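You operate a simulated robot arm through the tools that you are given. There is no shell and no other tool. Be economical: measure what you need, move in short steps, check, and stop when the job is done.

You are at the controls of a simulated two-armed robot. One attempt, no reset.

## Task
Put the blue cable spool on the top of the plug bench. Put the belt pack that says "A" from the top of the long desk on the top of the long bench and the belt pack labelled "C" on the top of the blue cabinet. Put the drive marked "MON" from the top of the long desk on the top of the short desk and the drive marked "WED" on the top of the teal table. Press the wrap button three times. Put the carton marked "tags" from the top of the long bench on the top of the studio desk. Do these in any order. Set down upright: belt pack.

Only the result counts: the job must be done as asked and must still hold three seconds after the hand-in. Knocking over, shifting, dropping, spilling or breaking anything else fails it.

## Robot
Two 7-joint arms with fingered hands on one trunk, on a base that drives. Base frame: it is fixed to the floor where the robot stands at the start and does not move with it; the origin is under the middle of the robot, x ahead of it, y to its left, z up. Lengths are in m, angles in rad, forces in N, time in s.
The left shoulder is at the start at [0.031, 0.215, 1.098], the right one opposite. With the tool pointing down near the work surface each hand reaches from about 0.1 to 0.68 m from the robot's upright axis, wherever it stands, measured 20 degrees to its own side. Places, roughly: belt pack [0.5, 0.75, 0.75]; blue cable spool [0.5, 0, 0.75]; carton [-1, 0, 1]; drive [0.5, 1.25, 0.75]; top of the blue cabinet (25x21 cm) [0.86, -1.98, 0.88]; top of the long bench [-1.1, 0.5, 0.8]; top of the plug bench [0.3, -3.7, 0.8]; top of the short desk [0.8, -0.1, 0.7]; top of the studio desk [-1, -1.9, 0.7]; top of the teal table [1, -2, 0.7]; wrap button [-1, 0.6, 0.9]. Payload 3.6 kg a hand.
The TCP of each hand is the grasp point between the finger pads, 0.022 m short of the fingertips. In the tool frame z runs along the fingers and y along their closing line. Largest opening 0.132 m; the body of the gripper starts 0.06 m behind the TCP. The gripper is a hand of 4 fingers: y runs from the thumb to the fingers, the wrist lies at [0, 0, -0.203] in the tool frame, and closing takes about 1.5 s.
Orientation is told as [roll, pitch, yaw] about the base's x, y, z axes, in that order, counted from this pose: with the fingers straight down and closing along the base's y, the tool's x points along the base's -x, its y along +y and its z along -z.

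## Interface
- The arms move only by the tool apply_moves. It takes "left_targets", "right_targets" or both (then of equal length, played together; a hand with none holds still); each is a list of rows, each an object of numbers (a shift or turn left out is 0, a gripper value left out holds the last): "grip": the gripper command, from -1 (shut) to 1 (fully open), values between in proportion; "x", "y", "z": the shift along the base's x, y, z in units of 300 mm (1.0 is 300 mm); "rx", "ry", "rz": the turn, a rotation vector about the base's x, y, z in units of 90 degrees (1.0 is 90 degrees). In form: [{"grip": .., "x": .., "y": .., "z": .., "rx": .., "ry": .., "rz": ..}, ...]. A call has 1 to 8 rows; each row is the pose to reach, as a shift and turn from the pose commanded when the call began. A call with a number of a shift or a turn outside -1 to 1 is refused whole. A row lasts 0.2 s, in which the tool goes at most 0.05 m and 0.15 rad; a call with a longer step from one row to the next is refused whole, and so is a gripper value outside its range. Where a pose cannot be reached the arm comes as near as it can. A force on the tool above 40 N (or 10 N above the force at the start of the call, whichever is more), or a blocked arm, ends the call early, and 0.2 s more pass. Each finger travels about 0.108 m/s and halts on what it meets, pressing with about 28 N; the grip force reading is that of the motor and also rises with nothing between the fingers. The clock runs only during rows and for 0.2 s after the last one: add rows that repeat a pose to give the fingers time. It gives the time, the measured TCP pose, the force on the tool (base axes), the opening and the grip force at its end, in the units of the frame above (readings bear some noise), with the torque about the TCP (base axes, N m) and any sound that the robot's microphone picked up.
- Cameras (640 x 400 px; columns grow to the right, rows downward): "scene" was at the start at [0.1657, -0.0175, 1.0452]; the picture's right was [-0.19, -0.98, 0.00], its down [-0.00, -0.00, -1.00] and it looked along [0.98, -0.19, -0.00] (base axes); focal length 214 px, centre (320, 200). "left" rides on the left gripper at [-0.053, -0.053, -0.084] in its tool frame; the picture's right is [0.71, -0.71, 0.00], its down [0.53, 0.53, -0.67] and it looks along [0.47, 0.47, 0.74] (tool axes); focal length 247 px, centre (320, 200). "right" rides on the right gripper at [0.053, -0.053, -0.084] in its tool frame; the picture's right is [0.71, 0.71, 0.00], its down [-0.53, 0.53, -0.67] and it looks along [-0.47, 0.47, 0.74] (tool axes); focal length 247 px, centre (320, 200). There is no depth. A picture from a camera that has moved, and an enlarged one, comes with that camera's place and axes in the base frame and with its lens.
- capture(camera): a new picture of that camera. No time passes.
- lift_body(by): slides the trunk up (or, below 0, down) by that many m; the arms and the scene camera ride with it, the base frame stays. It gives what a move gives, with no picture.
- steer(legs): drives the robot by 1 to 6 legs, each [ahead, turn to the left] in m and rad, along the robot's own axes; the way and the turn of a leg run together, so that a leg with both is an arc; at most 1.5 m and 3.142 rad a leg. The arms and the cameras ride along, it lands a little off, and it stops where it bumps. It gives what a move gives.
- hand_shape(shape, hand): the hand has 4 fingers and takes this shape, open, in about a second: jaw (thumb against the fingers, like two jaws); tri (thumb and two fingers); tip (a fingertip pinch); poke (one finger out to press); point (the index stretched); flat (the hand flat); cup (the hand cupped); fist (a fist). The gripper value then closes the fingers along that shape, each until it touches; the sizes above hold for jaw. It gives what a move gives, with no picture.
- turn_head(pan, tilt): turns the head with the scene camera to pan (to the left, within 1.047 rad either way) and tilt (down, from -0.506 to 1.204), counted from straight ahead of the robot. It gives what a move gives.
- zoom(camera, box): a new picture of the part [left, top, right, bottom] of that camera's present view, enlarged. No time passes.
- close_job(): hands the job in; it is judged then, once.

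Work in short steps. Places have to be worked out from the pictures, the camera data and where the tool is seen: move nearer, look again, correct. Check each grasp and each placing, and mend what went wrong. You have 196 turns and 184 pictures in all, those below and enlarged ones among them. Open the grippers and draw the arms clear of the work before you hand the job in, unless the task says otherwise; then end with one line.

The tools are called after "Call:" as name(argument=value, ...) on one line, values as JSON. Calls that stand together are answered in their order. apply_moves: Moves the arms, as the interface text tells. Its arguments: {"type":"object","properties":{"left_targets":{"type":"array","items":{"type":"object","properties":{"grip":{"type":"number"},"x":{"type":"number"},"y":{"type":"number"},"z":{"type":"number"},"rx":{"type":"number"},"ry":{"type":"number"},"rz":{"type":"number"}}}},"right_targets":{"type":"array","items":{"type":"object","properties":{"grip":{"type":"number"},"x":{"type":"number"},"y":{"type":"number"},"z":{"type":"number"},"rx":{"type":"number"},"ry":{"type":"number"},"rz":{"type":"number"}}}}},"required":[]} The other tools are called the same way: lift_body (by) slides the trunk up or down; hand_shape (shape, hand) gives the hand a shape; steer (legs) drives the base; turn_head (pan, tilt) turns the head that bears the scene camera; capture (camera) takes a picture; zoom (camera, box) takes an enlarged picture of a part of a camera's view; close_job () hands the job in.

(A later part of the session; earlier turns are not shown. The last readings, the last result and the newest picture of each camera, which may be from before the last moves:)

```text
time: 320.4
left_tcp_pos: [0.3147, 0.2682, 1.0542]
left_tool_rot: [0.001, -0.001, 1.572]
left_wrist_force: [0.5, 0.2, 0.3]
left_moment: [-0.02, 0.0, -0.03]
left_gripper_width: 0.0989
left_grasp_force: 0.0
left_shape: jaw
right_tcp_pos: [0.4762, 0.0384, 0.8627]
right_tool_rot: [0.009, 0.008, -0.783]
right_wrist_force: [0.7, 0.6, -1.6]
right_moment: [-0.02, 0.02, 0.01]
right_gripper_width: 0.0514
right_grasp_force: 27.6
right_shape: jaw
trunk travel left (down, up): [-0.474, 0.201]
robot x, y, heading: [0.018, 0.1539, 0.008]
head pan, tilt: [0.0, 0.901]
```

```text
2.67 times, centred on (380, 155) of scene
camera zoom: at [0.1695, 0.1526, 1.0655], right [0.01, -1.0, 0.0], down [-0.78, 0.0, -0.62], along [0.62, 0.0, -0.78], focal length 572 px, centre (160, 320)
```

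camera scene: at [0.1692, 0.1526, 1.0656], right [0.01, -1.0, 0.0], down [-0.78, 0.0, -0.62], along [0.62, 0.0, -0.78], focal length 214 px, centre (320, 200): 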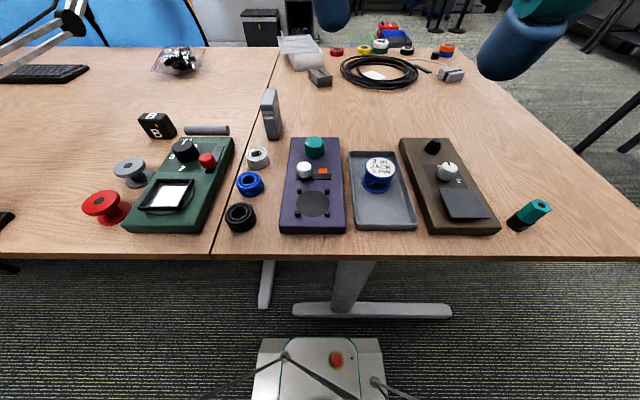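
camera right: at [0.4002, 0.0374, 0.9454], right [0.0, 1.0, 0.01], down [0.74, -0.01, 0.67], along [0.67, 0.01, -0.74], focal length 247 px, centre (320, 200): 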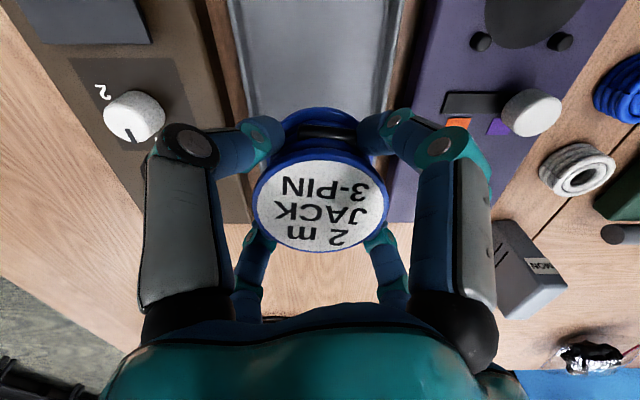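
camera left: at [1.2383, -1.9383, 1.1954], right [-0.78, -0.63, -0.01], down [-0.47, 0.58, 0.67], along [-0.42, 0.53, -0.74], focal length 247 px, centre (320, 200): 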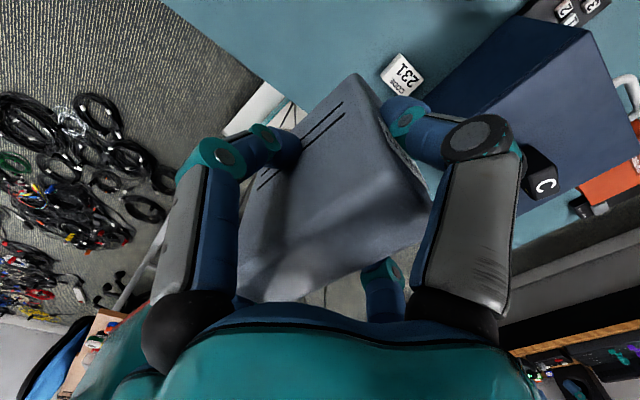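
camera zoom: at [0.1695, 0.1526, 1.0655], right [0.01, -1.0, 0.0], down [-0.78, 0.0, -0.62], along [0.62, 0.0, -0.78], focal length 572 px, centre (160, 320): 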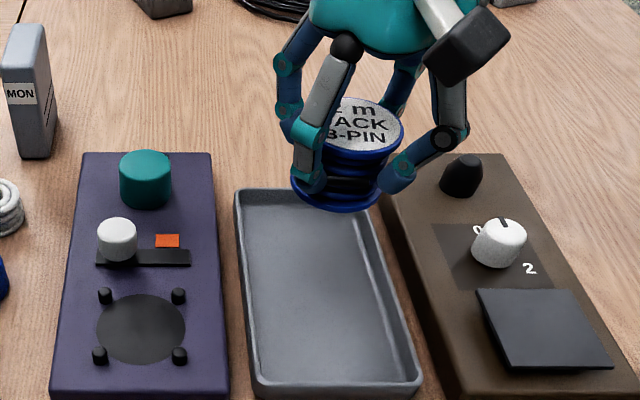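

Spool secured. Raise, retract, back off and turn round (rightward) toward the bench for the TAGS carton.

Call:
apply_moves(right_targets=[{"z": 0.15}, {"z": 0.3}, {"z": 0.45}, {"z": 0.6}, {"z": 0.7, "x": -0.08}, {"z": 0.75, "x": -0.18}, {"z": 0.75, "x": -0.3}])

Call:
lift_body(by=0.1)

Call:
steer(legs=[[-0.22, 0]])

Call:
steer(legs=[[0, -0.79]])

Call:
steer(legs=[[0, -0.79]])

Call:
steer(legs=[[0.15, 0]])

Call:
steer(legs=[[0, -0.79]])

Call:
steer(legs=[[0, -0.79]])

Call:
turn_head(pan=0.2, tilt=0.6)

Call:
capture(camera="scene")

```text
time: 322.0
left_tcp_pos: [0.3138, 0.2683, 1.0539]
left_tool_rot: [-0.002, -0.002, 1.573]
left_wrist_force: [0.6, 0.1, -0.6]
left_moment: [0.01, -0.01, -0.01]
left_gripper_width: 0.0989
left_grasp_force: 0.1
left_shape: jaw
right_tcp_pos: [0.3819, 0.0383, 1.0865]
right_tool_rot: [0.008, 0.008, -0.786]
right_wrist_force: [-0.1, -0.1, -1.7]
right_moment: [0.02, 0.0, 0.01]
right_gripper_width: 0.0511
right_grasp_force: 27.9
right_shape: jaw
trunk travel left (down, up): [-0.474, 0.201]
robot x, y, heading: [0.0136, 0.1523, 0.003]
head pan, tilt: [0.0, 0.901]
```

```text
time: 323.3
left_tcp_pos: [0.3154, 0.2696, 1.154]
left_tool_rot: [0.001, -0.001, 1.573]
left_wrist_force: [0.0, -1.0, 0.6]
left_moment: [0.0, -0.03, -0.03]
left_gripper_width: 0.0989
left_grasp_force: 0.0
left_shape: jaw
right_tcp_pos: [0.3848, 0.0394, 1.1879]
right_tool_rot: [0.009, 0.01, -0.784]
right_wrist_force: [0.5, -0.2, -0.9]
right_moment: [0.01, 0.0, -0.01]
right_gripper_width: 0.0508
right_grasp_force: 28.4
right_shape: jaw
trunk travel left (down, up): [-0.574, 0.101]
robot x, y, heading: [0.0152, 0.1493, 0.002]
head pan, tilt: [0.0, 0.901]
```

```text
time: 325.0
left_tcp_pos: [0.0954, 0.2668, 1.155]
left_tool_rot: [-0.002, -0.003, 1.575]
left_wrist_force: [0.3, 0.1, -0.1]
left_moment: [0.01, -0.02, 0.03]
left_gripper_width: 0.0987
left_grasp_force: 0.1
left_shape: jaw
right_tcp_pos: [0.1649, 0.0362, 1.1889]
right_tool_rot: [0.011, 0.009, -0.785]
right_wrist_force: [-0.9, 0.5, -1.7]
right_moment: [0.02, -0.01, -0.04]
right_gripper_width: 0.0511
right_grasp_force: 28.1
right_shape: jaw
trunk travel left (down, up): [-0.574, 0.101]
robot x, y, heading: [-0.1986, 0.1547, 0.006]
head pan, tilt: [0.0, 0.901]
```

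```text
time: 327.5
left_tcp_pos: [0.0905, 0.0223, 1.1544]
left_tool_rot: [-0.002, -0.002, 0.782]
left_wrist_force: [0.9, 0.5, 0.3]
left_moment: [0.01, 0.01, -0.02]
left_gripper_width: 0.0989
left_grasp_force: 0.1
left_shape: jaw
right_tcp_pos: [-0.0235, -0.1884, 1.1871]
right_tool_rot: [0.008, 0.008, -1.575]
right_wrist_force: [0.4, 0.6, -1.6]
right_moment: [0.03, 0.0, 0.02]
right_gripper_width: 0.0511
right_grasp_force: 28.2
right_shape: jaw
trunk travel left (down, up): [-0.574, 0.101]
robot x, y, heading: [-0.1755, 0.1755, -0.782]
head pan, tilt: [0.0, 0.901]
```

```text
time: 330.4
left_tcp_pos: [-0.1063, -0.123, 1.1567]
left_tool_rot: [-0.001, -0.006, -0.018]
left_wrist_force: [-0.2, 0.1, 0.0]
left_moment: [-0.01, -0.06, 0.01]
left_gripper_width: 0.0991
left_grasp_force: 0.0
left_shape: jaw
right_tcp_pos: [-0.3365, -0.1888, 1.188]
right_tool_rot: [0.009, 0.01, -2.371]
right_wrist_force: [-1.3, 0.7, -1.9]
right_moment: [0.02, -0.04, 0.01]
right_gripper_width: 0.0509
right_grasp_force: 28.2
right_shape: jaw
trunk travel left (down, up): [-0.574, 0.101]
robot x, y, heading: [-0.1366, 0.1729, -1.57]
head pan, tilt: [0.0, 0.901]
stopped in leg 1: the robot was blocked; the commanded pose is now the measured one
```

```text
time: 331.7
left_tcp_pos: [-0.1007, -0.2757, 1.1558]
left_tool_rot: [0.001, -0.001, -0.014]
left_wrist_force: [0.2, -0.5, 0.2]
left_moment: [0.02, 0.01, 0.04]
left_gripper_width: 0.099
left_grasp_force: 0.0
left_shape: jaw
right_tcp_pos: [-0.3308, -0.3403, 1.189]
right_tool_rot: [0.01, 0.011, -2.371]
right_wrist_force: [0.0, 0.0, -1.7]
right_moment: [0.02, 0.0, 0.01]
right_gripper_width: 0.0507
right_grasp_force: 27.8
right_shape: jaw
trunk travel left (down, up): [-0.574, 0.101]
robot x, y, heading: [-0.138, 0.0276, -1.571]
head pan, tilt: [0.0, 0.901]
```

```text
time: 334.3
left_tcp_pos: [-0.3231, -0.2117, 1.1559]
left_tool_rot: [-0.001, -0.002, -0.804]
left_wrist_force: [0.0, -0.4, 0.0]
left_moment: [0.03, -0.05, 0.02]
left_gripper_width: 0.0991
left_grasp_force: 0.0
left_shape: jaw
right_tcp_pos: [-0.5328, -0.0932, 1.19]
right_tool_rot: [0.008, 0.011, 3.123]
right_wrist_force: [0.3, -1.1, -1.9]
right_moment: [-0.01, -0.03, -0.04]
right_gripper_width: 0.0505
right_grasp_force: 28.4
right_shape: jaw
trunk travel left (down, up): [-0.574, 0.101]
robot x, y, heading: [-0.1093, -0.0008, -2.352]
head pan, tilt: [0.0, 0.901]
```

```text
time: 337.1
left_tcp_pos: [-0.4103, 0.0061, 1.1582]
left_tool_rot: [-0.003, -0.005, -1.595]
left_wrist_force: [0.4, 0.6, -0.1]
left_moment: [-0.06, 0.01, 0.01]
left_gripper_width: 0.099
left_grasp_force: 0.0
left_shape: jaw
right_tcp_pos: [-0.4743, 0.2386, 1.192]
right_tool_rot: [0.012, 0.01, 2.332]
right_wrist_force: [-0.2, 1.3, -0.8]
right_moment: [0.01, -0.02, 0.03]
right_gripper_width: 0.0505
right_grasp_force: 27.7
right_shape: jaw
trunk travel left (down, up): [-0.574, 0.101]
robot x, y, heading: [-0.1121, -0.0376, -3.135]
head pan, tilt: [0.0, 0.901]
stopped in leg 1: the robot was blocked; the commanded pose is now the measured one
```

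```text
time: 337.9
left_tcp_pos: [-0.4131, 0.0042, 1.1581]
left_tool_rot: [-0.002, -0.003, -1.592]
left_wrist_force: [-0.3, -0.1, -0.4]
left_moment: [-0.01, -0.01, 0.03]
left_gripper_width: 0.099
left_grasp_force: 0.0
left_shape: jaw
right_tcp_pos: [-0.4751, 0.235, 1.1919]
right_tool_rot: [0.011, 0.009, 2.335]
right_wrist_force: [-0.5, 1.0, -1.4]
right_moment: [0.03, -0.05, 0.03]
right_gripper_width: 0.0506
right_grasp_force: 27.9
right_shape: jaw
trunk travel left (down, up): [-0.574, 0.101]
robot x, y, heading: [-0.1124, -0.038, -3.135]
head pan, tilt: [0.201, 0.6]
```

```text
73 pictures are left
camera scene: at [-0.2764, -0.0574, 1.1911], right [-0.21, 0.98, 0.0], down [0.55, 0.12, -0.82], along [-0.81, -0.17, -0.57], focal length 214 px, centre (320, 200)
```

scene: 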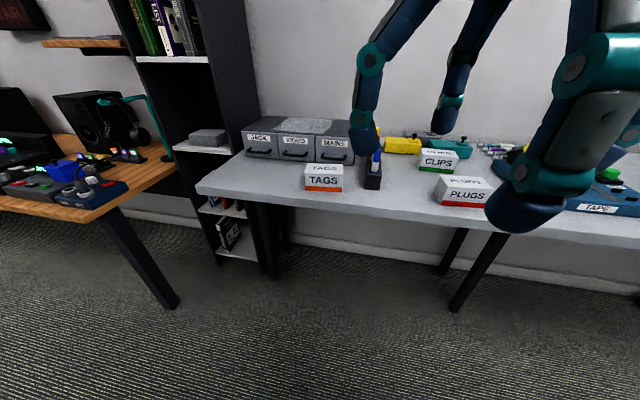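

TAGS is near (-0.84, -0.16). Drive 0.3 closer and look in detail.

Call:
steer(legs=[[0.28, 0]])

Call:
turn_head(pan=0.2, tilt=0.8)

Call:
capture(camera="scene")

Call:
zoom(camera="scene", box=[230, 130, 390, 250])

```text
time: 339.9
left_tcp_pos: [-0.6978, 0.0011, 1.1573]
left_tool_rot: [0.001, -0.003, -1.596]
left_wrist_force: [0.4, 0.1, 0.5]
left_moment: [-0.01, 0.0, 0.01]
left_gripper_width: 0.0991
left_grasp_force: 0.0
left_shape: jaw
right_tcp_pos: [-0.7589, 0.233, 1.1905]
right_tool_rot: [0.01, 0.01, 2.331]
right_wrist_force: [-0.2, -0.4, -0.5]
right_moment: [0.02, -0.01, 0.01]
right_gripper_width: 0.0505
right_grasp_force: 27.7
right_shape: jaw
trunk travel left (down, up): [-0.574, 0.101]
robot x, y, heading: [-0.4013, -0.044, -3.14]
head pan, tilt: [0.201, 0.6]
```

```text
time: 340.6
left_tcp_pos: [-0.6968, 0.002, 1.158]
left_tool_rot: [-0.004, -0.002, -1.597]
left_wrist_force: [-0.2, -0.6, 0.6]
left_moment: [0.0, -0.01, 0.02]
left_gripper_width: 0.099
left_grasp_force: 0.1
left_shape: jaw
right_tcp_pos: [-0.7577, 0.2344, 1.1919]
right_tool_rot: [0.012, 0.01, 2.33]
right_wrist_force: [-0.1, 0.9, -1.7]
right_moment: [0.02, 0.03, -0.04]
right_gripper_width: 0.0503
right_grasp_force: 28.1
right_shape: jaw
trunk travel left (down, up): [-0.574, 0.101]
robot x, y, heading: [-0.3987, -0.0382, -3.136]
head pan, tilt: [0.201, 0.799]
```

```text
72 pictures are left
camera scene: at [-0.5534, -0.0574, 1.1744], right [-0.2, 0.98, 0.0], down [0.7, 0.15, -0.7], along [-0.68, -0.14, -0.72], focal length 214 px, centre (320, 200)
```

scene: 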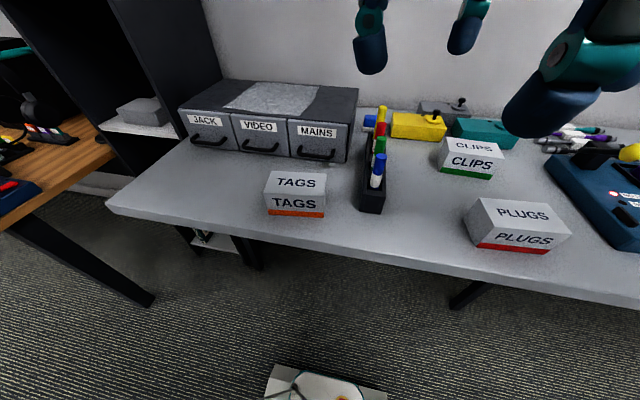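

```text
3.33 times, centred on (310, 190) of scene
camera zoom: at [-0.5534, -0.0574, 1.1744], right [-0.2, 0.98, 0.0], down [0.7, 0.15, -0.7], along [-0.68, -0.14, -0.72], focal length 715 px, centre (353, 233)
```

zoom: 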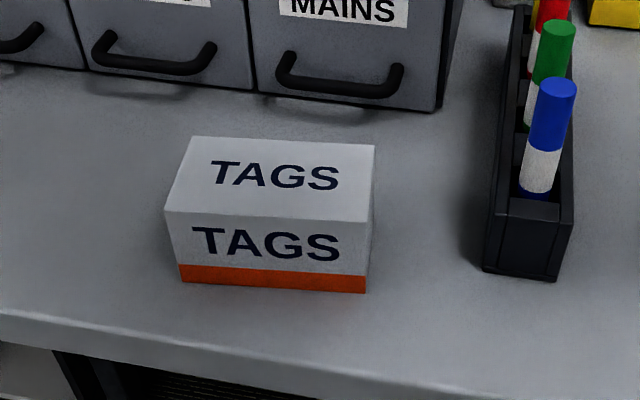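

TAGS: ≈10.8×6.4×5.8 cm, centre ≈(-0.835, -0.161), yaw ≈+0.12, top ≈0.91. Bring the left hand over it, fully open, aligned.

Call:
apply_moves(left_targets=[{"grip": 1, "x": -0.09, "y": -0.1, "rz": 0.04}, {"x": -0.18, "y": -0.2, "rz": 0.094}, {"x": -0.27, "y": -0.3, "rz": 0.094}, {"x": -0.36, "y": -0.42, "rz": 0.094}, {"x": -0.46, "y": -0.54, "rz": 0.094}, {"x": -0.46, "y": -0.54, "rz": 0.094, "z": -0.13}, {"x": -0.46, "y": -0.54, "rz": 0.094, "z": -0.26}, {"x": -0.46, "y": -0.54, "rz": 0.094, "z": -0.36}])

Call:
capture(camera="left")

Call:
capture(camera="scene")

```text
time: 342.4
left_tcp_pos: [-0.8356, -0.1602, 1.0483]
left_tool_rot: [-0.001, -0.001, -1.451]
left_wrist_force: [-1.2, 0.2, -0.9]
left_moment: [-0.04, 0.01, 0.01]
left_gripper_width: 0.1318
left_grasp_force: 0.1
left_shape: jaw
right_tcp_pos: [-0.7595, 0.2324, 1.1914]
right_tool_rot: [0.011, 0.008, 2.33]
right_wrist_force: [0.1, -0.6, -2.0]
right_moment: [-0.01, 0.0, -0.01]
right_gripper_width: 0.0503
right_grasp_force: 27.6
right_shape: jaw
trunk travel left (down, up): [-0.574, 0.101]
robot x, y, heading: [-0.3963, -0.0411, -3.135]
head pan, tilt: [0.201, 0.799]
```

```text
70 pictures are left
camera left: at [-0.8821, -0.2194, 1.133], right [-0.79, 0.62, 0.0], down [0.46, 0.59, 0.67], along [0.41, 0.52, -0.75], focal length 247 px, centre (320, 200)
```

left: 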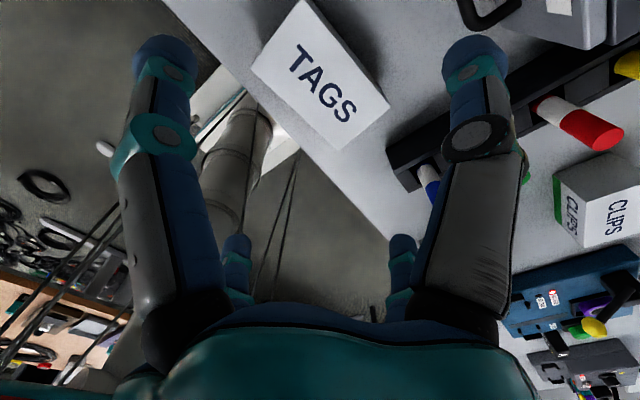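

```text
69 pictures are left
camera scene: at [-0.5539, -0.0573, 1.1743], right [-0.2, 0.98, 0.0], down [0.7, 0.15, -0.7], along [-0.68, -0.14, -0.72], focal length 214 px, centre (320, 200)
```

scene: 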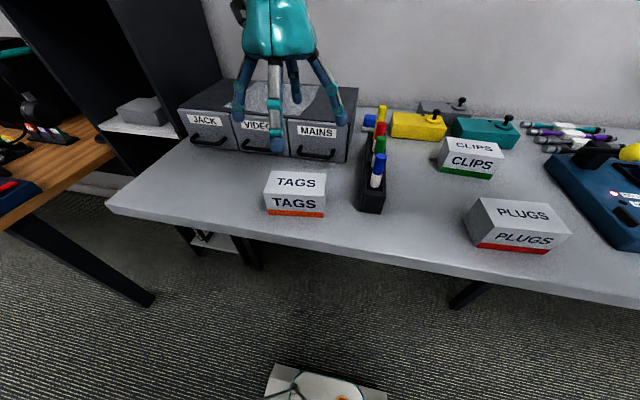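

Fine-tune (−7 mm, −5 mm) and descend to just above the carton top.

Call:
apply_moves(left_targets=[{"x": -0.025, "y": -0.017, "z": -0.1}, {"x": -0.025, "y": -0.017, "z": -0.22}, {"x": -0.025, "y": -0.017, "z": -0.34}, {"x": -0.025, "y": -0.017, "z": -0.34}])

Call:
capture(camera="left")

Call:
zoom(camera="scene", box=[220, 110, 400, 245])

```text
time: 343.4
left_tcp_pos: [-0.8429, -0.1662, 0.9462]
left_tool_rot: [0.0, -0.002, -1.452]
left_wrist_force: [-0.4, 0.0, -0.6]
left_moment: [0.0, 0.02, 0.03]
left_gripper_width: 0.132
left_grasp_force: 0.1
left_shape: jaw
right_tcp_pos: [-0.758, 0.2329, 1.192]
right_tool_rot: [0.009, 0.008, 2.331]
right_wrist_force: [0.2, -0.5, -1.4]
right_moment: [0.05, -0.03, -0.04]
right_gripper_width: 0.0504
right_grasp_force: 28.0
right_shape: jaw
trunk travel left (down, up): [-0.574, 0.101]
robot x, y, heading: [-0.3989, -0.0404, -3.137]
head pan, tilt: [0.201, 0.799]
```

```text
68 pictures are left
camera left: at [-0.8894, -0.2245, 1.0307], right [-0.79, 0.62, 0.0], down [0.46, 0.59, 0.67], along [0.41, 0.52, -0.75], focal length 247 px, centre (320, 200)
```

left: 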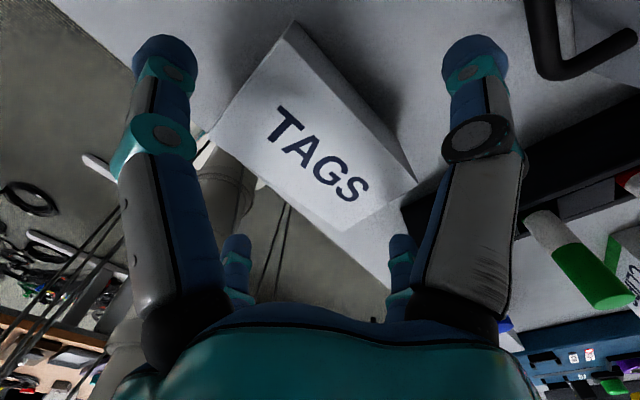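

```text
2.96 times, centred on (310, 178) of scene
camera zoom: at [-0.5536, -0.0573, 1.1744], right [-0.2, 0.98, 0.0], down [0.7, 0.15, -0.7], along [-0.68, -0.14, -0.72], focal length 636 px, centre (350, 267)
```

zoom: 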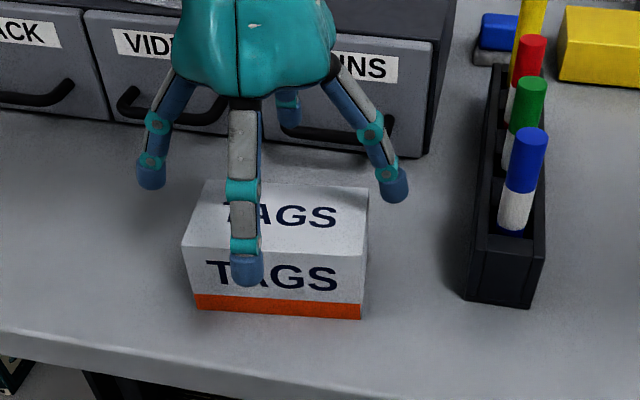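

Two views bracket the centring, so I keep it; descend to z≈0.884.

Call:
apply_moves(left_targets=[{"z": -0.05}, {"z": -0.1}, {"z": -0.15}, {"z": -0.19}, {"z": -0.205}])

Call:
capture(camera="left")

Call:
zoom(camera="scene", box=[220, 110, 400, 245])

```text
time: 344.6
left_tcp_pos: [-0.8433, -0.1639, 0.887]
left_tool_rot: [-0.004, 0.0, -1.451]
left_wrist_force: [-0.1, 1.2, 4.1]
left_moment: [0.13, 0.01, 0.04]
left_gripper_width: 0.1318
left_grasp_force: 0.0
left_shape: jaw
right_tcp_pos: [-0.7585, 0.2332, 1.1927]
right_tool_rot: [0.011, 0.009, 2.331]
right_wrist_force: [-0.1, -0.3, -1.6]
right_moment: [0.02, -0.01, 0.03]
right_gripper_width: 0.0508
right_grasp_force: 28.0
right_shape: jaw
trunk travel left (down, up): [-0.574, 0.101]
robot x, y, heading: [-0.3953, -0.0385, -3.138]
head pan, tilt: [0.201, 0.799]
```

```text
66 pictures are left
camera left: at [-0.8891, -0.2236, 0.971], right [-0.79, 0.62, 0.0], down [0.46, 0.59, 0.67], along [0.41, 0.53, -0.75], focal length 247 px, centre (320, 200)
```

left: 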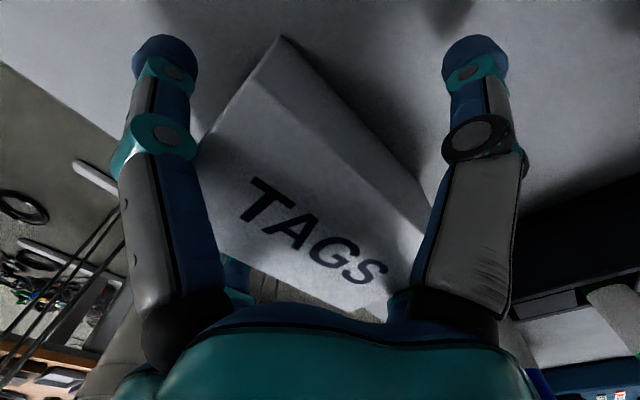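

```text
2.96 times, centred on (310, 178) of scene
camera zoom: at [-0.5535, -0.0572, 1.1744], right [-0.2, 0.98, 0.0], down [0.7, 0.15, -0.7], along [-0.68, -0.14, -0.72], focal length 636 px, centre (350, 267)
```

zoom: 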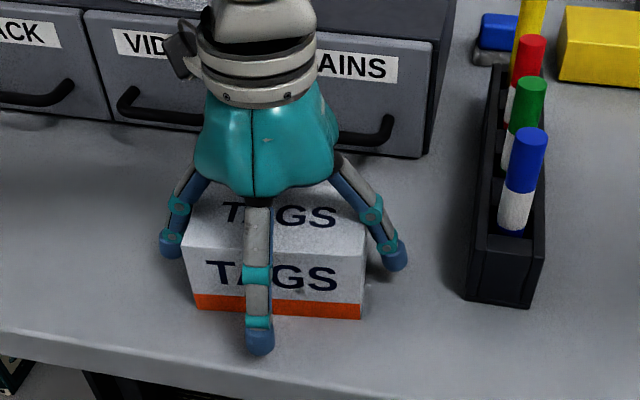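

Fingers straddle the carton. Close and lift a little.

Call:
apply_moves(left_targets=[{"grip": 0.8}, {"grip": 0.6}, {"grip": 0.3}, {"grip": -0.2}, {"grip": -0.7}, {"grip": -1}, {"grip": -1}])

Call:
apply_moves(left_targets=[{"z": 0.03}, {"z": 0.08}, {"z": 0.15}, {"z": 0.22}, {"z": 0.22}])

Call:
capture(camera="left")

Call:
zoom(camera="scene", box=[220, 110, 400, 245])

```text
time: 346.2
left_tcp_pos: [-0.843, -0.1653, 0.8857]
left_tool_rot: [-0.001, -0.003, -1.449]
left_wrist_force: [0.6, 0.2, 0.6]
left_moment: [-0.01, 0.02, 0.02]
left_gripper_width: 0.0713
left_grasp_force: 28.1
left_shape: jaw
right_tcp_pos: [-0.758, 0.2332, 1.1936]
right_tool_rot: [0.009, 0.009, 2.328]
right_wrist_force: [0.1, -0.2, -1.3]
right_moment: [-0.02, -0.01, 0.01]
right_gripper_width: 0.0504
right_grasp_force: 27.8
right_shape: jaw
trunk travel left (down, up): [-0.574, 0.101]
robot x, y, heading: [-0.3999, -0.0445, -3.136]
head pan, tilt: [0.201, 0.799]
```

```text
time: 347.4
left_tcp_pos: [-0.8422, -0.1654, 0.951]
left_tool_rot: [-0.001, -0.001, -1.448]
left_wrist_force: [0.2, 0.2, -2.5]
left_moment: [0.01, -0.03, 0.01]
left_gripper_width: 0.0716
left_grasp_force: 27.5
left_shape: jaw
right_tcp_pos: [-0.7582, 0.2329, 1.1916]
right_tool_rot: [0.011, 0.008, 2.33]
right_wrist_force: [0.3, -0.2, -1.1]
right_moment: [0.01, 0.0, -0.01]
right_gripper_width: 0.0504
right_grasp_force: 27.7
right_shape: jaw
trunk travel left (down, up): [-0.574, 0.101]
robot x, y, heading: [-0.3968, -0.0451, -3.134]
head pan, tilt: [0.201, 0.799]
```

```text
64 pictures are left
camera left: at [-0.889, -0.2251, 1.037], right [-0.79, 0.62, 0.0], down [0.46, 0.59, 0.67], along [0.41, 0.52, -0.75], focal length 247 px, centre (320, 200)
```

left: 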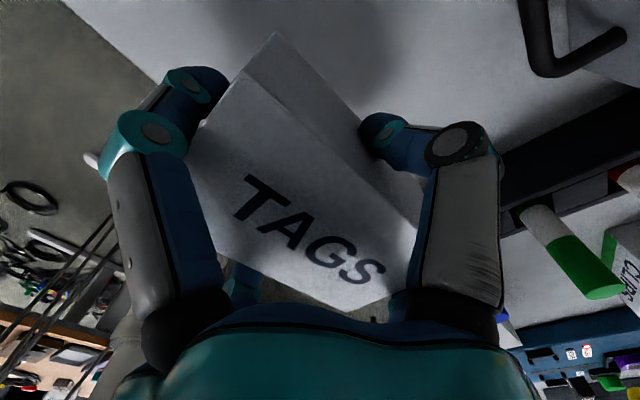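

```text
2.96 times, centred on (310, 178) of scene
camera zoom: at [-0.554, -0.0575, 1.1743], right [-0.2, 0.98, 0.0], down [0.7, 0.15, -0.7], along [-0.68, -0.14, -0.72], focal length 636 px, centre (350, 267)
```

zoom: 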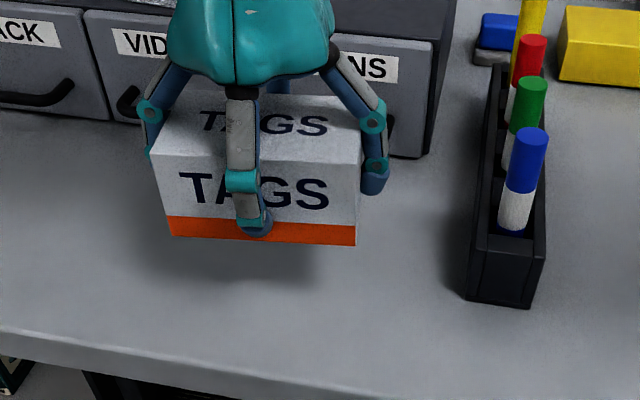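

TAGS is held. Raise, retract, back off, turn left to −y and drive toward the studio desk.

Call:
apply_moves(left_targets=[{"z": 0.15}, {"z": 0.3}, {"z": 0.45}, {"z": 0.6}, {"z": 0.7, "x": 0.1}, {"z": 0.75, "x": 0.25}, {"z": 0.75, "x": 0.4, "y": -0.1}])

Call:
steer(legs=[[-0.2, 0]])

Call:
steer(legs=[[0, 0.79]])

Call:
steer(legs=[[0, 0.78]])

Call:
turn_head(pan=-0.5, tilt=0.45)

Call:
capture(camera="scene")

```text
refused: row 7 steps farther than a row can; nothing moved
```

```text
time: 349.0
left_tcp_pos: [-0.6397, -0.164, 0.9521]
left_tool_rot: [-0.002, -0.001, -1.45]
left_wrist_force: [0.3, 0.4, -2.5]
left_moment: [0.01, 0.0, -0.02]
left_gripper_width: 0.0714
left_grasp_force: 28.3
left_shape: jaw
right_tcp_pos: [-0.5549, 0.2345, 1.193]
right_tool_rot: [0.01, 0.007, 2.331]
right_wrist_force: [0.8, 0.1, -1.1]
right_moment: [0.01, 0.03, 0.01]
right_gripper_width: 0.0506
right_grasp_force: 28.0
right_shape: jaw
trunk travel left (down, up): [-0.574, 0.101]
robot x, y, heading: [-0.1972, -0.0387, -3.139]
head pan, tilt: [0.201, 0.799]
```

```text
time: 351.5
left_tcp_pos: [-0.4193, -0.4435, 0.9535]
left_tool_rot: [0.0, -0.002, -0.66]
left_wrist_force: [-0.3, -0.2, -2.1]
left_moment: [-0.02, 0.02, 0.0]
left_gripper_width: 0.0714
left_grasp_force: 28.2
left_shape: jaw
right_tcp_pos: [-0.6441, -0.104, 1.1921]
right_tool_rot: [0.011, 0.011, 3.12]
right_wrist_force: [0.9, -0.3, -2.0]
right_moment: [0.0, -0.03, 0.03]
right_gripper_width: 0.0505
right_grasp_force: 28.2
right_shape: jaw
trunk travel left (down, up): [-0.574, 0.101]
robot x, y, heading: [-0.224, -0.0149, -2.349]
head pan, tilt: [0.201, 0.799]
```

```text
time: 354.5
left_tcp_pos: [-0.0548, -0.4564, 0.9528]
left_tool_rot: [0.001, 0.003, 0.125]
left_wrist_force: [1.2, 0.6, -2.5]
left_moment: [-0.04, 0.05, -0.02]
left_gripper_width: 0.0708
left_grasp_force: 28.3
left_shape: jaw
right_tcp_pos: [-0.4531, -0.3777, 1.1942]
right_tool_rot: [0.005, 0.004, -2.377]
right_wrist_force: [0.1, -0.7, -0.4]
right_moment: [0.05, 0.04, 0.02]
right_gripper_width: 0.0503
right_grasp_force: 28.2
right_shape: jaw
trunk travel left (down, up): [-0.574, 0.101]
robot x, y, heading: [-0.2598, -0.0114, -1.577]
head pan, tilt: [0.201, 0.799]
stopped in leg 1: the robot was blocked; the commanded pose is now the measured one
```

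```text
time: 355.5
left_tcp_pos: [-0.0589, -0.4574, 0.9545]
left_tool_rot: [-0.001, -0.001, 0.123]
left_wrist_force: [-0.5, 0.6, -2.3]
left_moment: [-0.01, 0.01, -0.01]
left_gripper_width: 0.0714
left_grasp_force: 27.9
left_shape: jaw
right_tcp_pos: [-0.4569, -0.3769, 1.1948]
right_tool_rot: [0.01, 0.007, -2.38]
right_wrist_force: [-0.2, 0.5, -1.2]
right_moment: [-0.02, -0.02, 0.05]
right_gripper_width: 0.0501
right_grasp_force: 28.8
right_shape: jaw
trunk travel left (down, up): [-0.574, 0.101]
robot x, y, heading: [-0.261, -0.0153, -1.574]
head pan, tilt: [-0.499, 0.45]
```

```text
62 pictures are left
camera scene: at [-0.3053, -0.1725, 1.2047], right [-0.88, 0.48, 0.0], down [0.21, 0.38, -0.9], along [-0.43, -0.79, -0.44], focal length 214 px, centre (320, 200)
```

scene: 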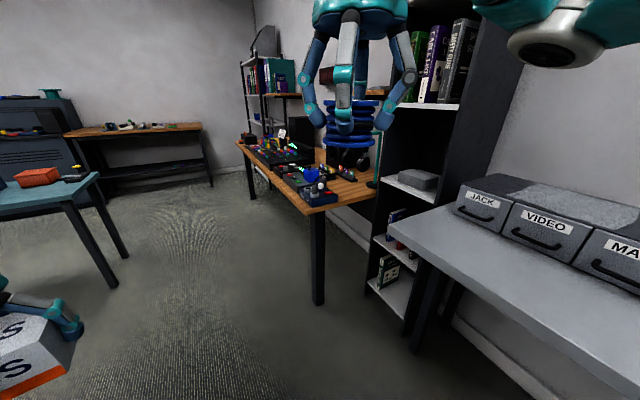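

The arm-raise was refused but the exit was clean. Raise the carton now, then drive 1.3 m.

Call:
apply_moves(left_targets=[{"z": 0.15}, {"z": 0.3}, {"z": 0.45}, {"z": 0.6}, {"z": 0.7, "y": 0.08}, {"z": 0.7, "y": 0.2}])

Call:
steer(legs=[[1.3, 0]])

Call:
turn_head(pan=-0.9, tilt=0.6)

Call:
capture(camera="scene")

```text
time: 356.9
left_tcp_pos: [-0.0579, -0.3958, 1.1659]
left_tool_rot: [-0.002, -0.001, 0.124]
left_wrist_force: [-0.2, 0.3, -2.5]
left_moment: [0.01, -0.01, 0.01]
left_gripper_width: 0.0712
left_grasp_force: 27.9
left_shape: jaw
right_tcp_pos: [-0.4567, -0.3758, 1.1949]
right_tool_rot: [0.009, 0.007, -2.379]
right_wrist_force: [0.5, 0.6, -0.9]
right_moment: [0.03, 0.0, -0.01]
right_gripper_width: 0.0502
right_grasp_force: 28.3
right_shape: jaw
trunk travel left (down, up): [-0.574, 0.101]
robot x, y, heading: [-0.2601, -0.0134, -1.569]
head pan, tilt: [-0.499, 0.45]
```

```text
time: 363.5
left_tcp_pos: [-0.0754, -1.7147, 1.1645]
left_tool_rot: [-0.001, 0.001, 0.119]
left_wrist_force: [-0.2, 0.5, -2.3]
left_moment: [0.0, 0.01, -0.02]
left_gripper_width: 0.0714
left_grasp_force: 28.3
left_shape: jaw
right_tcp_pos: [-0.4728, -1.69, 1.1949]
right_tool_rot: [0.01, 0.007, -2.385]
right_wrist_force: [1.0, -0.5, -0.7]
right_moment: [0.03, 0.02, 0.01]
right_gripper_width: 0.0499
right_grasp_force: 28.1
right_shape: jaw
trunk travel left (down, up): [-0.574, 0.101]
robot x, y, heading: [-0.273, -1.3301, -1.587]
head pan, tilt: [-0.499, 0.45]
```

```text
time: 364.4
left_tcp_pos: [-0.0742, -1.7138, 1.1651]
left_tool_rot: [-0.002, 0.0, 0.117]
left_wrist_force: [0.0, -0.6, -2.2]
left_moment: [-0.01, -0.03, 0.0]
left_gripper_width: 0.0711
left_grasp_force: 28.1
left_shape: jaw
right_tcp_pos: [-0.4744, -1.6902, 1.1946]
right_tool_rot: [0.01, 0.006, -2.386]
right_wrist_force: [0.6, -0.7, -1.3]
right_moment: [-0.02, -0.01, 0.01]
right_gripper_width: 0.05
right_grasp_force: 29.0
right_shape: jaw
trunk travel left (down, up): [-0.574, 0.101]
robot x, y, heading: [-0.2731, -1.3331, -1.583]
head pan, tilt: [-0.901, 0.6]
```

```text
61 pictures are left
camera scene: at [-0.3441, -1.4617, 1.1912], right [-0.61, 0.79, 0.0], down [0.45, 0.35, -0.82], along [-0.65, -0.5, -0.57], focal length 214 px, centre (320, 200)
```

scene: 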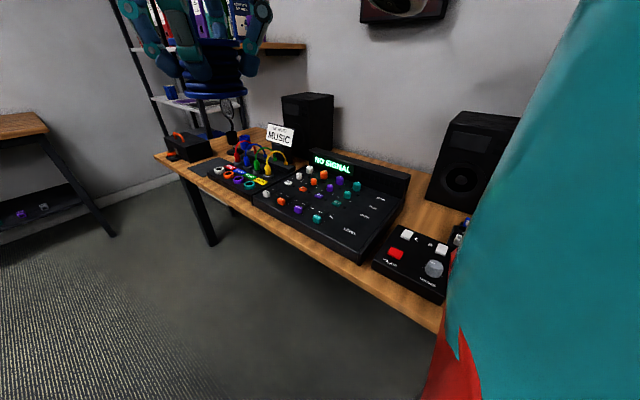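

The studio desk is cluttered; turn to face it for a full view.

Call:
steer(legs=[[0, -0.78]])

Call:
steer(legs=[[0, -0.78]])

Call:
turn_head(pan=0.0, tilt=0.65)

Call:
capture(camera="scene")

Call:
turn_head(pan=0.5, tilt=0.65)

Call:
capture(camera="scene")

```text
time: 366.9
left_tcp_pos: [-0.4018, -1.7422, 1.1651]
left_tool_rot: [-0.003, 0.001, -0.66]
left_wrist_force: [-1.5, -0.1, -3.3]
left_moment: [0.03, 0.01, 0.01]
left_gripper_width: 0.0714
left_grasp_force: 27.9
left_shape: jaw
right_tcp_pos: [-0.6678, -1.4465, 1.1945]
right_tool_rot: [0.009, 0.009, 3.118]
right_wrist_force: [-0.4, -0.1, -1.1]
right_moment: [-0.01, -0.01, 0.01]
right_gripper_width: 0.0502
right_grasp_force: 27.9
right_shape: jaw
trunk travel left (down, up): [-0.574, 0.101]
robot x, y, heading: [-0.2475, -1.3584, -2.36]
head pan, tilt: [-0.901, 0.6]
```

```text
time: 369.4
left_tcp_pos: [-0.631, -1.5219, 1.1649]
left_tool_rot: [0.0, -0.003, -1.443]
left_wrist_force: [-0.7, -0.4, -2.6]
left_moment: [-0.01, 0.02, 0.01]
left_gripper_width: 0.0708
left_grasp_force: 28.3
left_shape: jaw
right_tcp_pos: [-0.6109, -1.1239, 1.1947]
right_tool_rot: [0.008, 0.007, 2.336]
right_wrist_force: [0.2, -0.1, -0.7]
right_moment: [0.01, -0.05, 0.0]
right_gripper_width: 0.05
right_grasp_force: 27.7
right_shape: jaw
trunk travel left (down, up): [-0.574, 0.101]
robot x, y, heading: [-0.2471, -1.3944, -3.139]
head pan, tilt: [-0.901, 0.6]
```

```text
time: 370.6
left_tcp_pos: [-0.6285, -1.5222, 1.1671]
left_tool_rot: [-0.002, -0.001, -1.443]
left_wrist_force: [0.9, 0.1, -3.4]
left_moment: [0.03, 0.03, -0.02]
left_gripper_width: 0.0709
left_grasp_force: 27.4
left_shape: jaw
right_tcp_pos: [-0.6086, -1.1243, 1.1951]
right_tool_rot: [0.01, 0.007, 2.336]
right_wrist_force: [0.3, -0.3, -1.7]
right_moment: [0.01, -0.01, 0.02]
right_gripper_width: 0.0501
right_grasp_force: 28.3
right_shape: jaw
trunk travel left (down, up): [-0.574, 0.101]
robot x, y, heading: [-0.2459, -1.3979, -3.138]
head pan, tilt: [0.0, 0.649]
```

```text
60 pictures are left
camera scene: at [-0.4114, -1.3947, 1.1869], right [0.0, 1.0, 0.0], down [0.61, 0.0, -0.8], along [-0.8, 0.0, -0.61], focal length 214 px, centre (320, 200)
```

scene: 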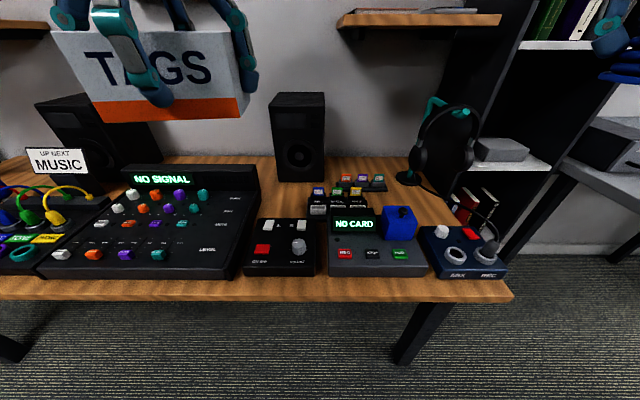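

```text
time: 371.5
left_tcp_pos: [-0.6284, -1.5228, 1.1659]
left_tool_rot: [-0.002, 0.001, -1.444]
left_wrist_force: [0.3, 0.1, -1.6]
left_moment: [-0.02, 0.05, -0.01]
left_gripper_width: 0.0709
left_grasp_force: 28.0
left_shape: jaw
right_tcp_pos: [-0.6092, -1.1237, 1.1955]
right_tool_rot: [0.01, 0.007, 2.334]
right_wrist_force: [-0.1, -0.4, -1.4]
right_moment: [0.03, 0.02, -0.01]
right_gripper_width: 0.0499
right_grasp_force: 27.9
right_shape: jaw
trunk travel left (down, up): [-0.574, 0.101]
robot x, y, heading: [-0.2519, -1.392, -3.134]
head pan, tilt: [0.499, 0.649]
```

```text
59 pictures are left
camera scene: at [-0.4009, -1.4361, 1.1869], right [-0.48, 0.88, 0.0], down [0.53, 0.29, -0.8], along [-0.7, -0.38, -0.61], focal length 214 px, centre (320, 200)
```

scene: 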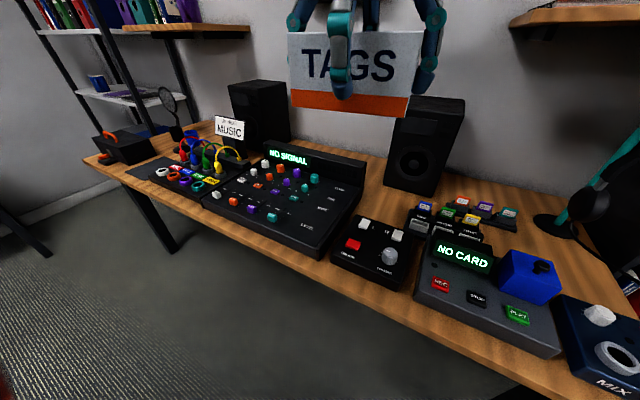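

A free gap lies between mixer, speaker and red-button box at ≈(-0.98, -1.52). Approach 0.15, lower the trunk a bit and look from above.

Call:
steer(legs=[[0.14, 0]])

Call:
lift_body(by=-0.06)

Call:
turn_head(pan=0.2, tilt=0.85)

Call:
capture(camera="scene")

Call:
capture(camera="left")

```text
time: 372.9
left_tcp_pos: [-0.7731, -1.5234, 1.1665]
left_tool_rot: [-0.002, 0.0, -1.443]
left_wrist_force: [-0.8, -0.7, -2.3]
left_moment: [-0.03, -0.02, 0.01]
left_gripper_width: 0.0708
left_grasp_force: 28.5
left_shape: jaw
right_tcp_pos: [-0.7517, -1.1247, 1.1949]
right_tool_rot: [0.01, 0.009, 2.335]
right_wrist_force: [-0.1, -0.2, -1.3]
right_moment: [-0.02, -0.01, 0.04]
right_gripper_width: 0.05
right_grasp_force: 28.5
right_shape: jaw
trunk travel left (down, up): [-0.574, 0.101]
robot x, y, heading: [-0.3906, -1.3919, -3.137]
head pan, tilt: [0.499, 0.649]
```

```text
time: 373.9
left_tcp_pos: [-0.7716, -1.524, 1.1083]
left_tool_rot: [-0.001, 0.0, -1.443]
left_wrist_force: [-0.6, -0.3, -2.7]
left_moment: [0.0, -0.01, 0.0]
left_gripper_width: 0.071
left_grasp_force: 28.7
left_shape: jaw
right_tcp_pos: [-0.7507, -1.1249, 1.1367]
right_tool_rot: [0.008, 0.006, 2.334]
right_wrist_force: [-0.2, 0.7, -2.3]
right_moment: [0.02, -0.01, 0.01]
right_gripper_width: 0.0499
right_grasp_force: 27.8
right_shape: jaw
trunk travel left (down, up): [-0.514, 0.161]
robot x, y, heading: [-0.3874, -1.3964, -3.136]
head pan, tilt: [0.499, 0.649]
```

```text
time: 374.7
left_tcp_pos: [-0.7712, -1.5243, 1.106]
left_tool_rot: [-0.002, 0.001, -1.442]
left_wrist_force: [0.1, -0.8, -3.2]
left_moment: [0.02, 0.0, 0.02]
left_gripper_width: 0.0708
left_grasp_force: 27.9
left_shape: jaw
right_tcp_pos: [-0.75, -1.1234, 1.136]
right_tool_rot: [0.01, 0.005, 2.335]
right_wrist_force: [-0.4, 0.3, -1.0]
right_moment: [0.02, 0.0, 0.05]
right_gripper_width: 0.05
right_grasp_force: 27.9
right_shape: jaw
trunk travel left (down, up): [-0.514, 0.161]
robot x, y, heading: [-0.3892, -1.3929, -3.135]
head pan, tilt: [0.201, 0.85]
```

```text
58 pictures are left
camera scene: at [-0.5434, -1.411, 1.1099], right [-0.21, 0.98, 0.0], down [0.74, 0.15, -0.66], along [-0.65, -0.14, -0.75], focal length 214 px, centre (320, 200)
```

scene: 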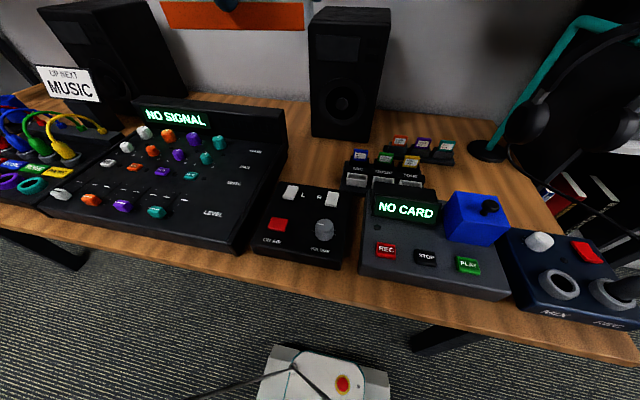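

```text
57 pictures are left
camera left: at [-0.8178, -1.583, 1.1912], right [-0.79, 0.61, 0.0], down [0.46, 0.59, 0.67], along [0.41, 0.53, -0.75], focal length 247 px, centre (320, 200)
```

left: 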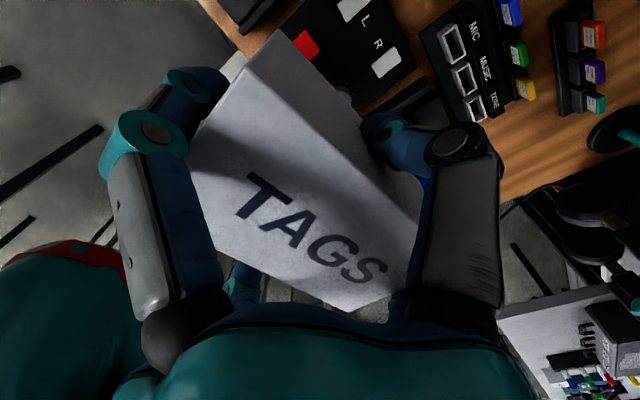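

Gap: y −1.61…−1.435, x −0.88…−1.13 (desk z≈0.73). I'll place the carton at (-1.0, -1.524), turned 45° so the opening fingers stay clear. Move in and rotate above.

Call:
steer(legs=[[0.05, 0]])

Call:
apply_moves(left_targets=[{"rz": -0.08, "x": -0.05}, {"rz": -0.16, "x": -0.12}, {"rz": -0.24, "x": -0.2}, {"rz": -0.32, "x": -0.3}, {"rz": -0.4, "x": -0.4}, {"rz": -0.48, "x": -0.5}, {"rz": -0.5, "x": -0.58}, {"rz": -0.5, "x": -0.58}])

Call:
capture(camera="left")

Call:
capture(camera="scene")

```text
time: 375.6
left_tcp_pos: [-0.8254, -1.5242, 1.1068]
left_tool_rot: [-0.001, -0.002, -1.444]
left_wrist_force: [-0.2, -0.5, -2.8]
left_moment: [-0.01, -0.04, 0.03]
left_gripper_width: 0.0708
left_grasp_force: 28.0
left_shape: jaw
right_tcp_pos: [-0.8031, -1.1249, 1.1343]
right_tool_rot: [0.008, 0.008, 2.335]
right_wrist_force: [-0.9, 0.1, -1.8]
right_moment: [-0.01, -0.03, 0.03]
right_gripper_width: 0.0501
right_grasp_force: 27.8
right_shape: jaw
trunk travel left (down, up): [-0.514, 0.161]
robot x, y, heading: [-0.443, -1.3943, -3.139]
head pan, tilt: [0.201, 0.85]
```

```text
time: 377.4
left_tcp_pos: [-0.9965, -1.5243, 1.1082]
left_tool_rot: [-0.002, 0.001, -2.227]
left_wrist_force: [-0.5, -0.3, -2.3]
left_moment: [-0.01, -0.01, 0.0]
left_gripper_width: 0.0712
left_grasp_force: 27.6
left_shape: jaw
right_tcp_pos: [-0.8002, -1.1249, 1.1364]
right_tool_rot: [0.01, 0.008, 2.335]
right_wrist_force: [0.2, -0.7, -1.5]
right_moment: [-0.01, -0.03, 0.01]
right_gripper_width: 0.05
right_grasp_force: 28.3
right_shape: jaw
trunk travel left (down, up): [-0.514, 0.161]
robot x, y, heading: [-0.4389, -1.3995, -3.131]
head pan, tilt: [0.201, 0.85]
```

```text
56 pictures are left
camera left: at [-1.0711, -1.5337, 1.1915], right [-0.13, 0.99, 0.0], down [0.74, 0.09, 0.67], along [0.66, 0.09, -0.75], focal length 247 px, centre (320, 200)
```

left: 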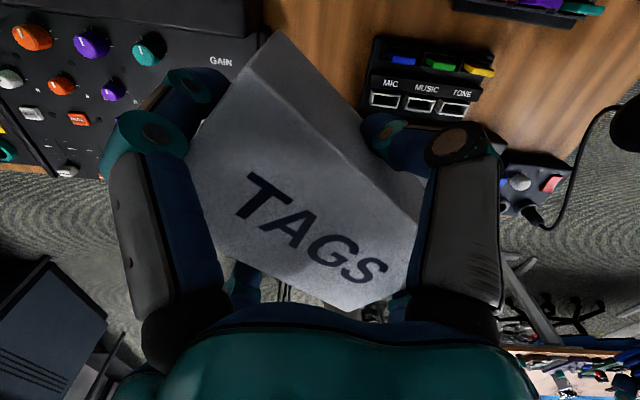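

```text
55 pictures are left
camera scene: at [-0.5934, -1.4114, 1.1099], right [-0.21, 0.98, 0.0], down [0.74, 0.15, -0.66], along [-0.65, -0.14, -0.75], focal length 214 px, centre (320, 200)
```

scene: 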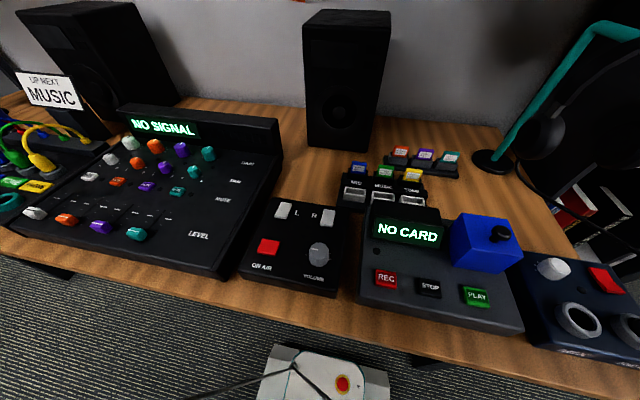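

The column under the hand is clear with ~9 cm to both mixer and keys. Descend to z≈0.81.

Call:
apply_moves(left_targets=[{"z": -0.14, "y": -0.012, "x": 0.01}, {"z": -0.28, "y": -0.012, "x": 0.01}, {"z": -0.42, "y": -0.012, "x": 0.01}, {"z": -0.56, "y": -0.012, "x": 0.01}, {"z": -0.7, "y": -0.012, "x": 0.01}, {"z": -0.82, "y": -0.012, "x": 0.01}, {"z": -0.92, "y": -0.012, "x": 0.01}, {"z": -0.96, "y": -0.012, "x": 0.01}])

Call:
capture(camera="scene")

Call:
capture(camera="left")

```text
time: 379.2
left_tcp_pos: [-0.9926, -1.5269, 0.8191]
left_tool_rot: [-0.004, -0.002, -2.229]
left_wrist_force: [0.5, 0.7, -2.1]
left_moment: [0.0, -0.03, 0.02]
left_gripper_width: 0.0711
left_grasp_force: 28.2
left_shape: jaw
right_tcp_pos: [-0.8013, -1.125, 1.1362]
right_tool_rot: [0.01, 0.009, 2.335]
right_wrist_force: [0.1, -0.1, -2.1]
right_moment: [-0.01, -0.02, 0.01]
right_gripper_width: 0.0499
right_grasp_force: 27.8
right_shape: jaw
trunk travel left (down, up): [-0.514, 0.161]
robot x, y, heading: [-0.4424, -1.3943, -3.135]
head pan, tilt: [0.201, 0.85]
```

```text
54 pictures are left
camera scene: at [-0.5937, -1.4112, 1.1099], right [-0.21, 0.98, 0.0], down [0.74, 0.15, -0.66], along [-0.65, -0.14, -0.75], focal length 214 px, centre (320, 200)
```

scene: 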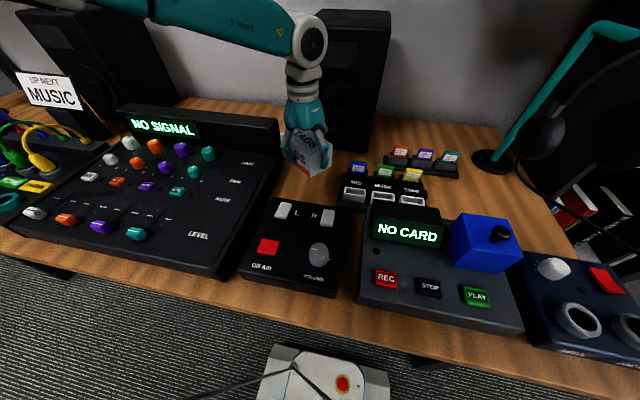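

```text
53 pictures are left
camera left: at [-1.0678, -1.5368, 0.903], right [-0.13, 0.99, 0.0], down [0.74, 0.09, 0.67], along [0.66, 0.09, -0.75], focal length 247 px, centre (320, 200)
```

left: 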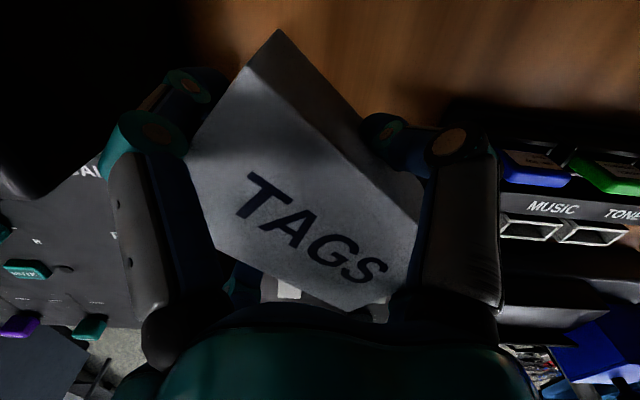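

Check clearances closely.

Call:
zoom(camera="scene", box=[220, 90, 400, 225])

```text
2.96 times, centred on (310, 158) of scene
camera zoom: at [-0.5937, -1.4112, 1.1099], right [-0.21, 0.98, 0.0], down [0.74, 0.15, -0.66], along [-0.65, -0.14, -0.75], focal length 636 px, centre (350, 326)
```

zoom: 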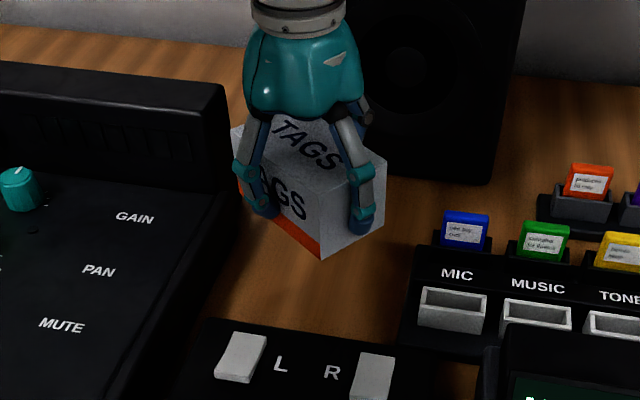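

Clear all round. Lower slowly to contact.

Call:
apply_moves(left_targets=[{"z": -0.05}, {"z": -0.09}, {"z": -0.12}, {"z": -0.15}, {"z": -0.18}, {"z": -0.205}, {"z": -0.23}, {"z": -0.255}])

```text
time: 380.8
left_tcp_pos: [-0.9942, -1.5269, 0.764]
left_tool_rot: [-0.014, -0.008, -2.229]
left_wrist_force: [8.4, -1.9, 20.2]
left_moment: [0.07, -0.16, -0.02]
left_gripper_width: 0.071
left_grasp_force: 28.0
left_shape: jaw
left hand out of reach, approached as far as the arm can: row 7, 8
right_tcp_pos: [-0.7994, -1.1251, 1.1367]
right_tool_rot: [0.014, 0.007, 2.336]
right_wrist_force: [-0.7, 0.3, -0.3]
right_moment: [0.02, -0.03, -0.01]
right_gripper_width: 0.05
right_grasp_force: 28.1
right_shape: jaw
trunk travel left (down, up): [-0.514, 0.161]
robot x, y, heading: [-0.4424, -1.3957, -3.137]
head pan, tilt: [0.201, 0.85]
stopped in row 8 (left hand): the force on the tool passed its limit at 47 N (the readings are from after the stop); the commanded pose is now the measured one
```

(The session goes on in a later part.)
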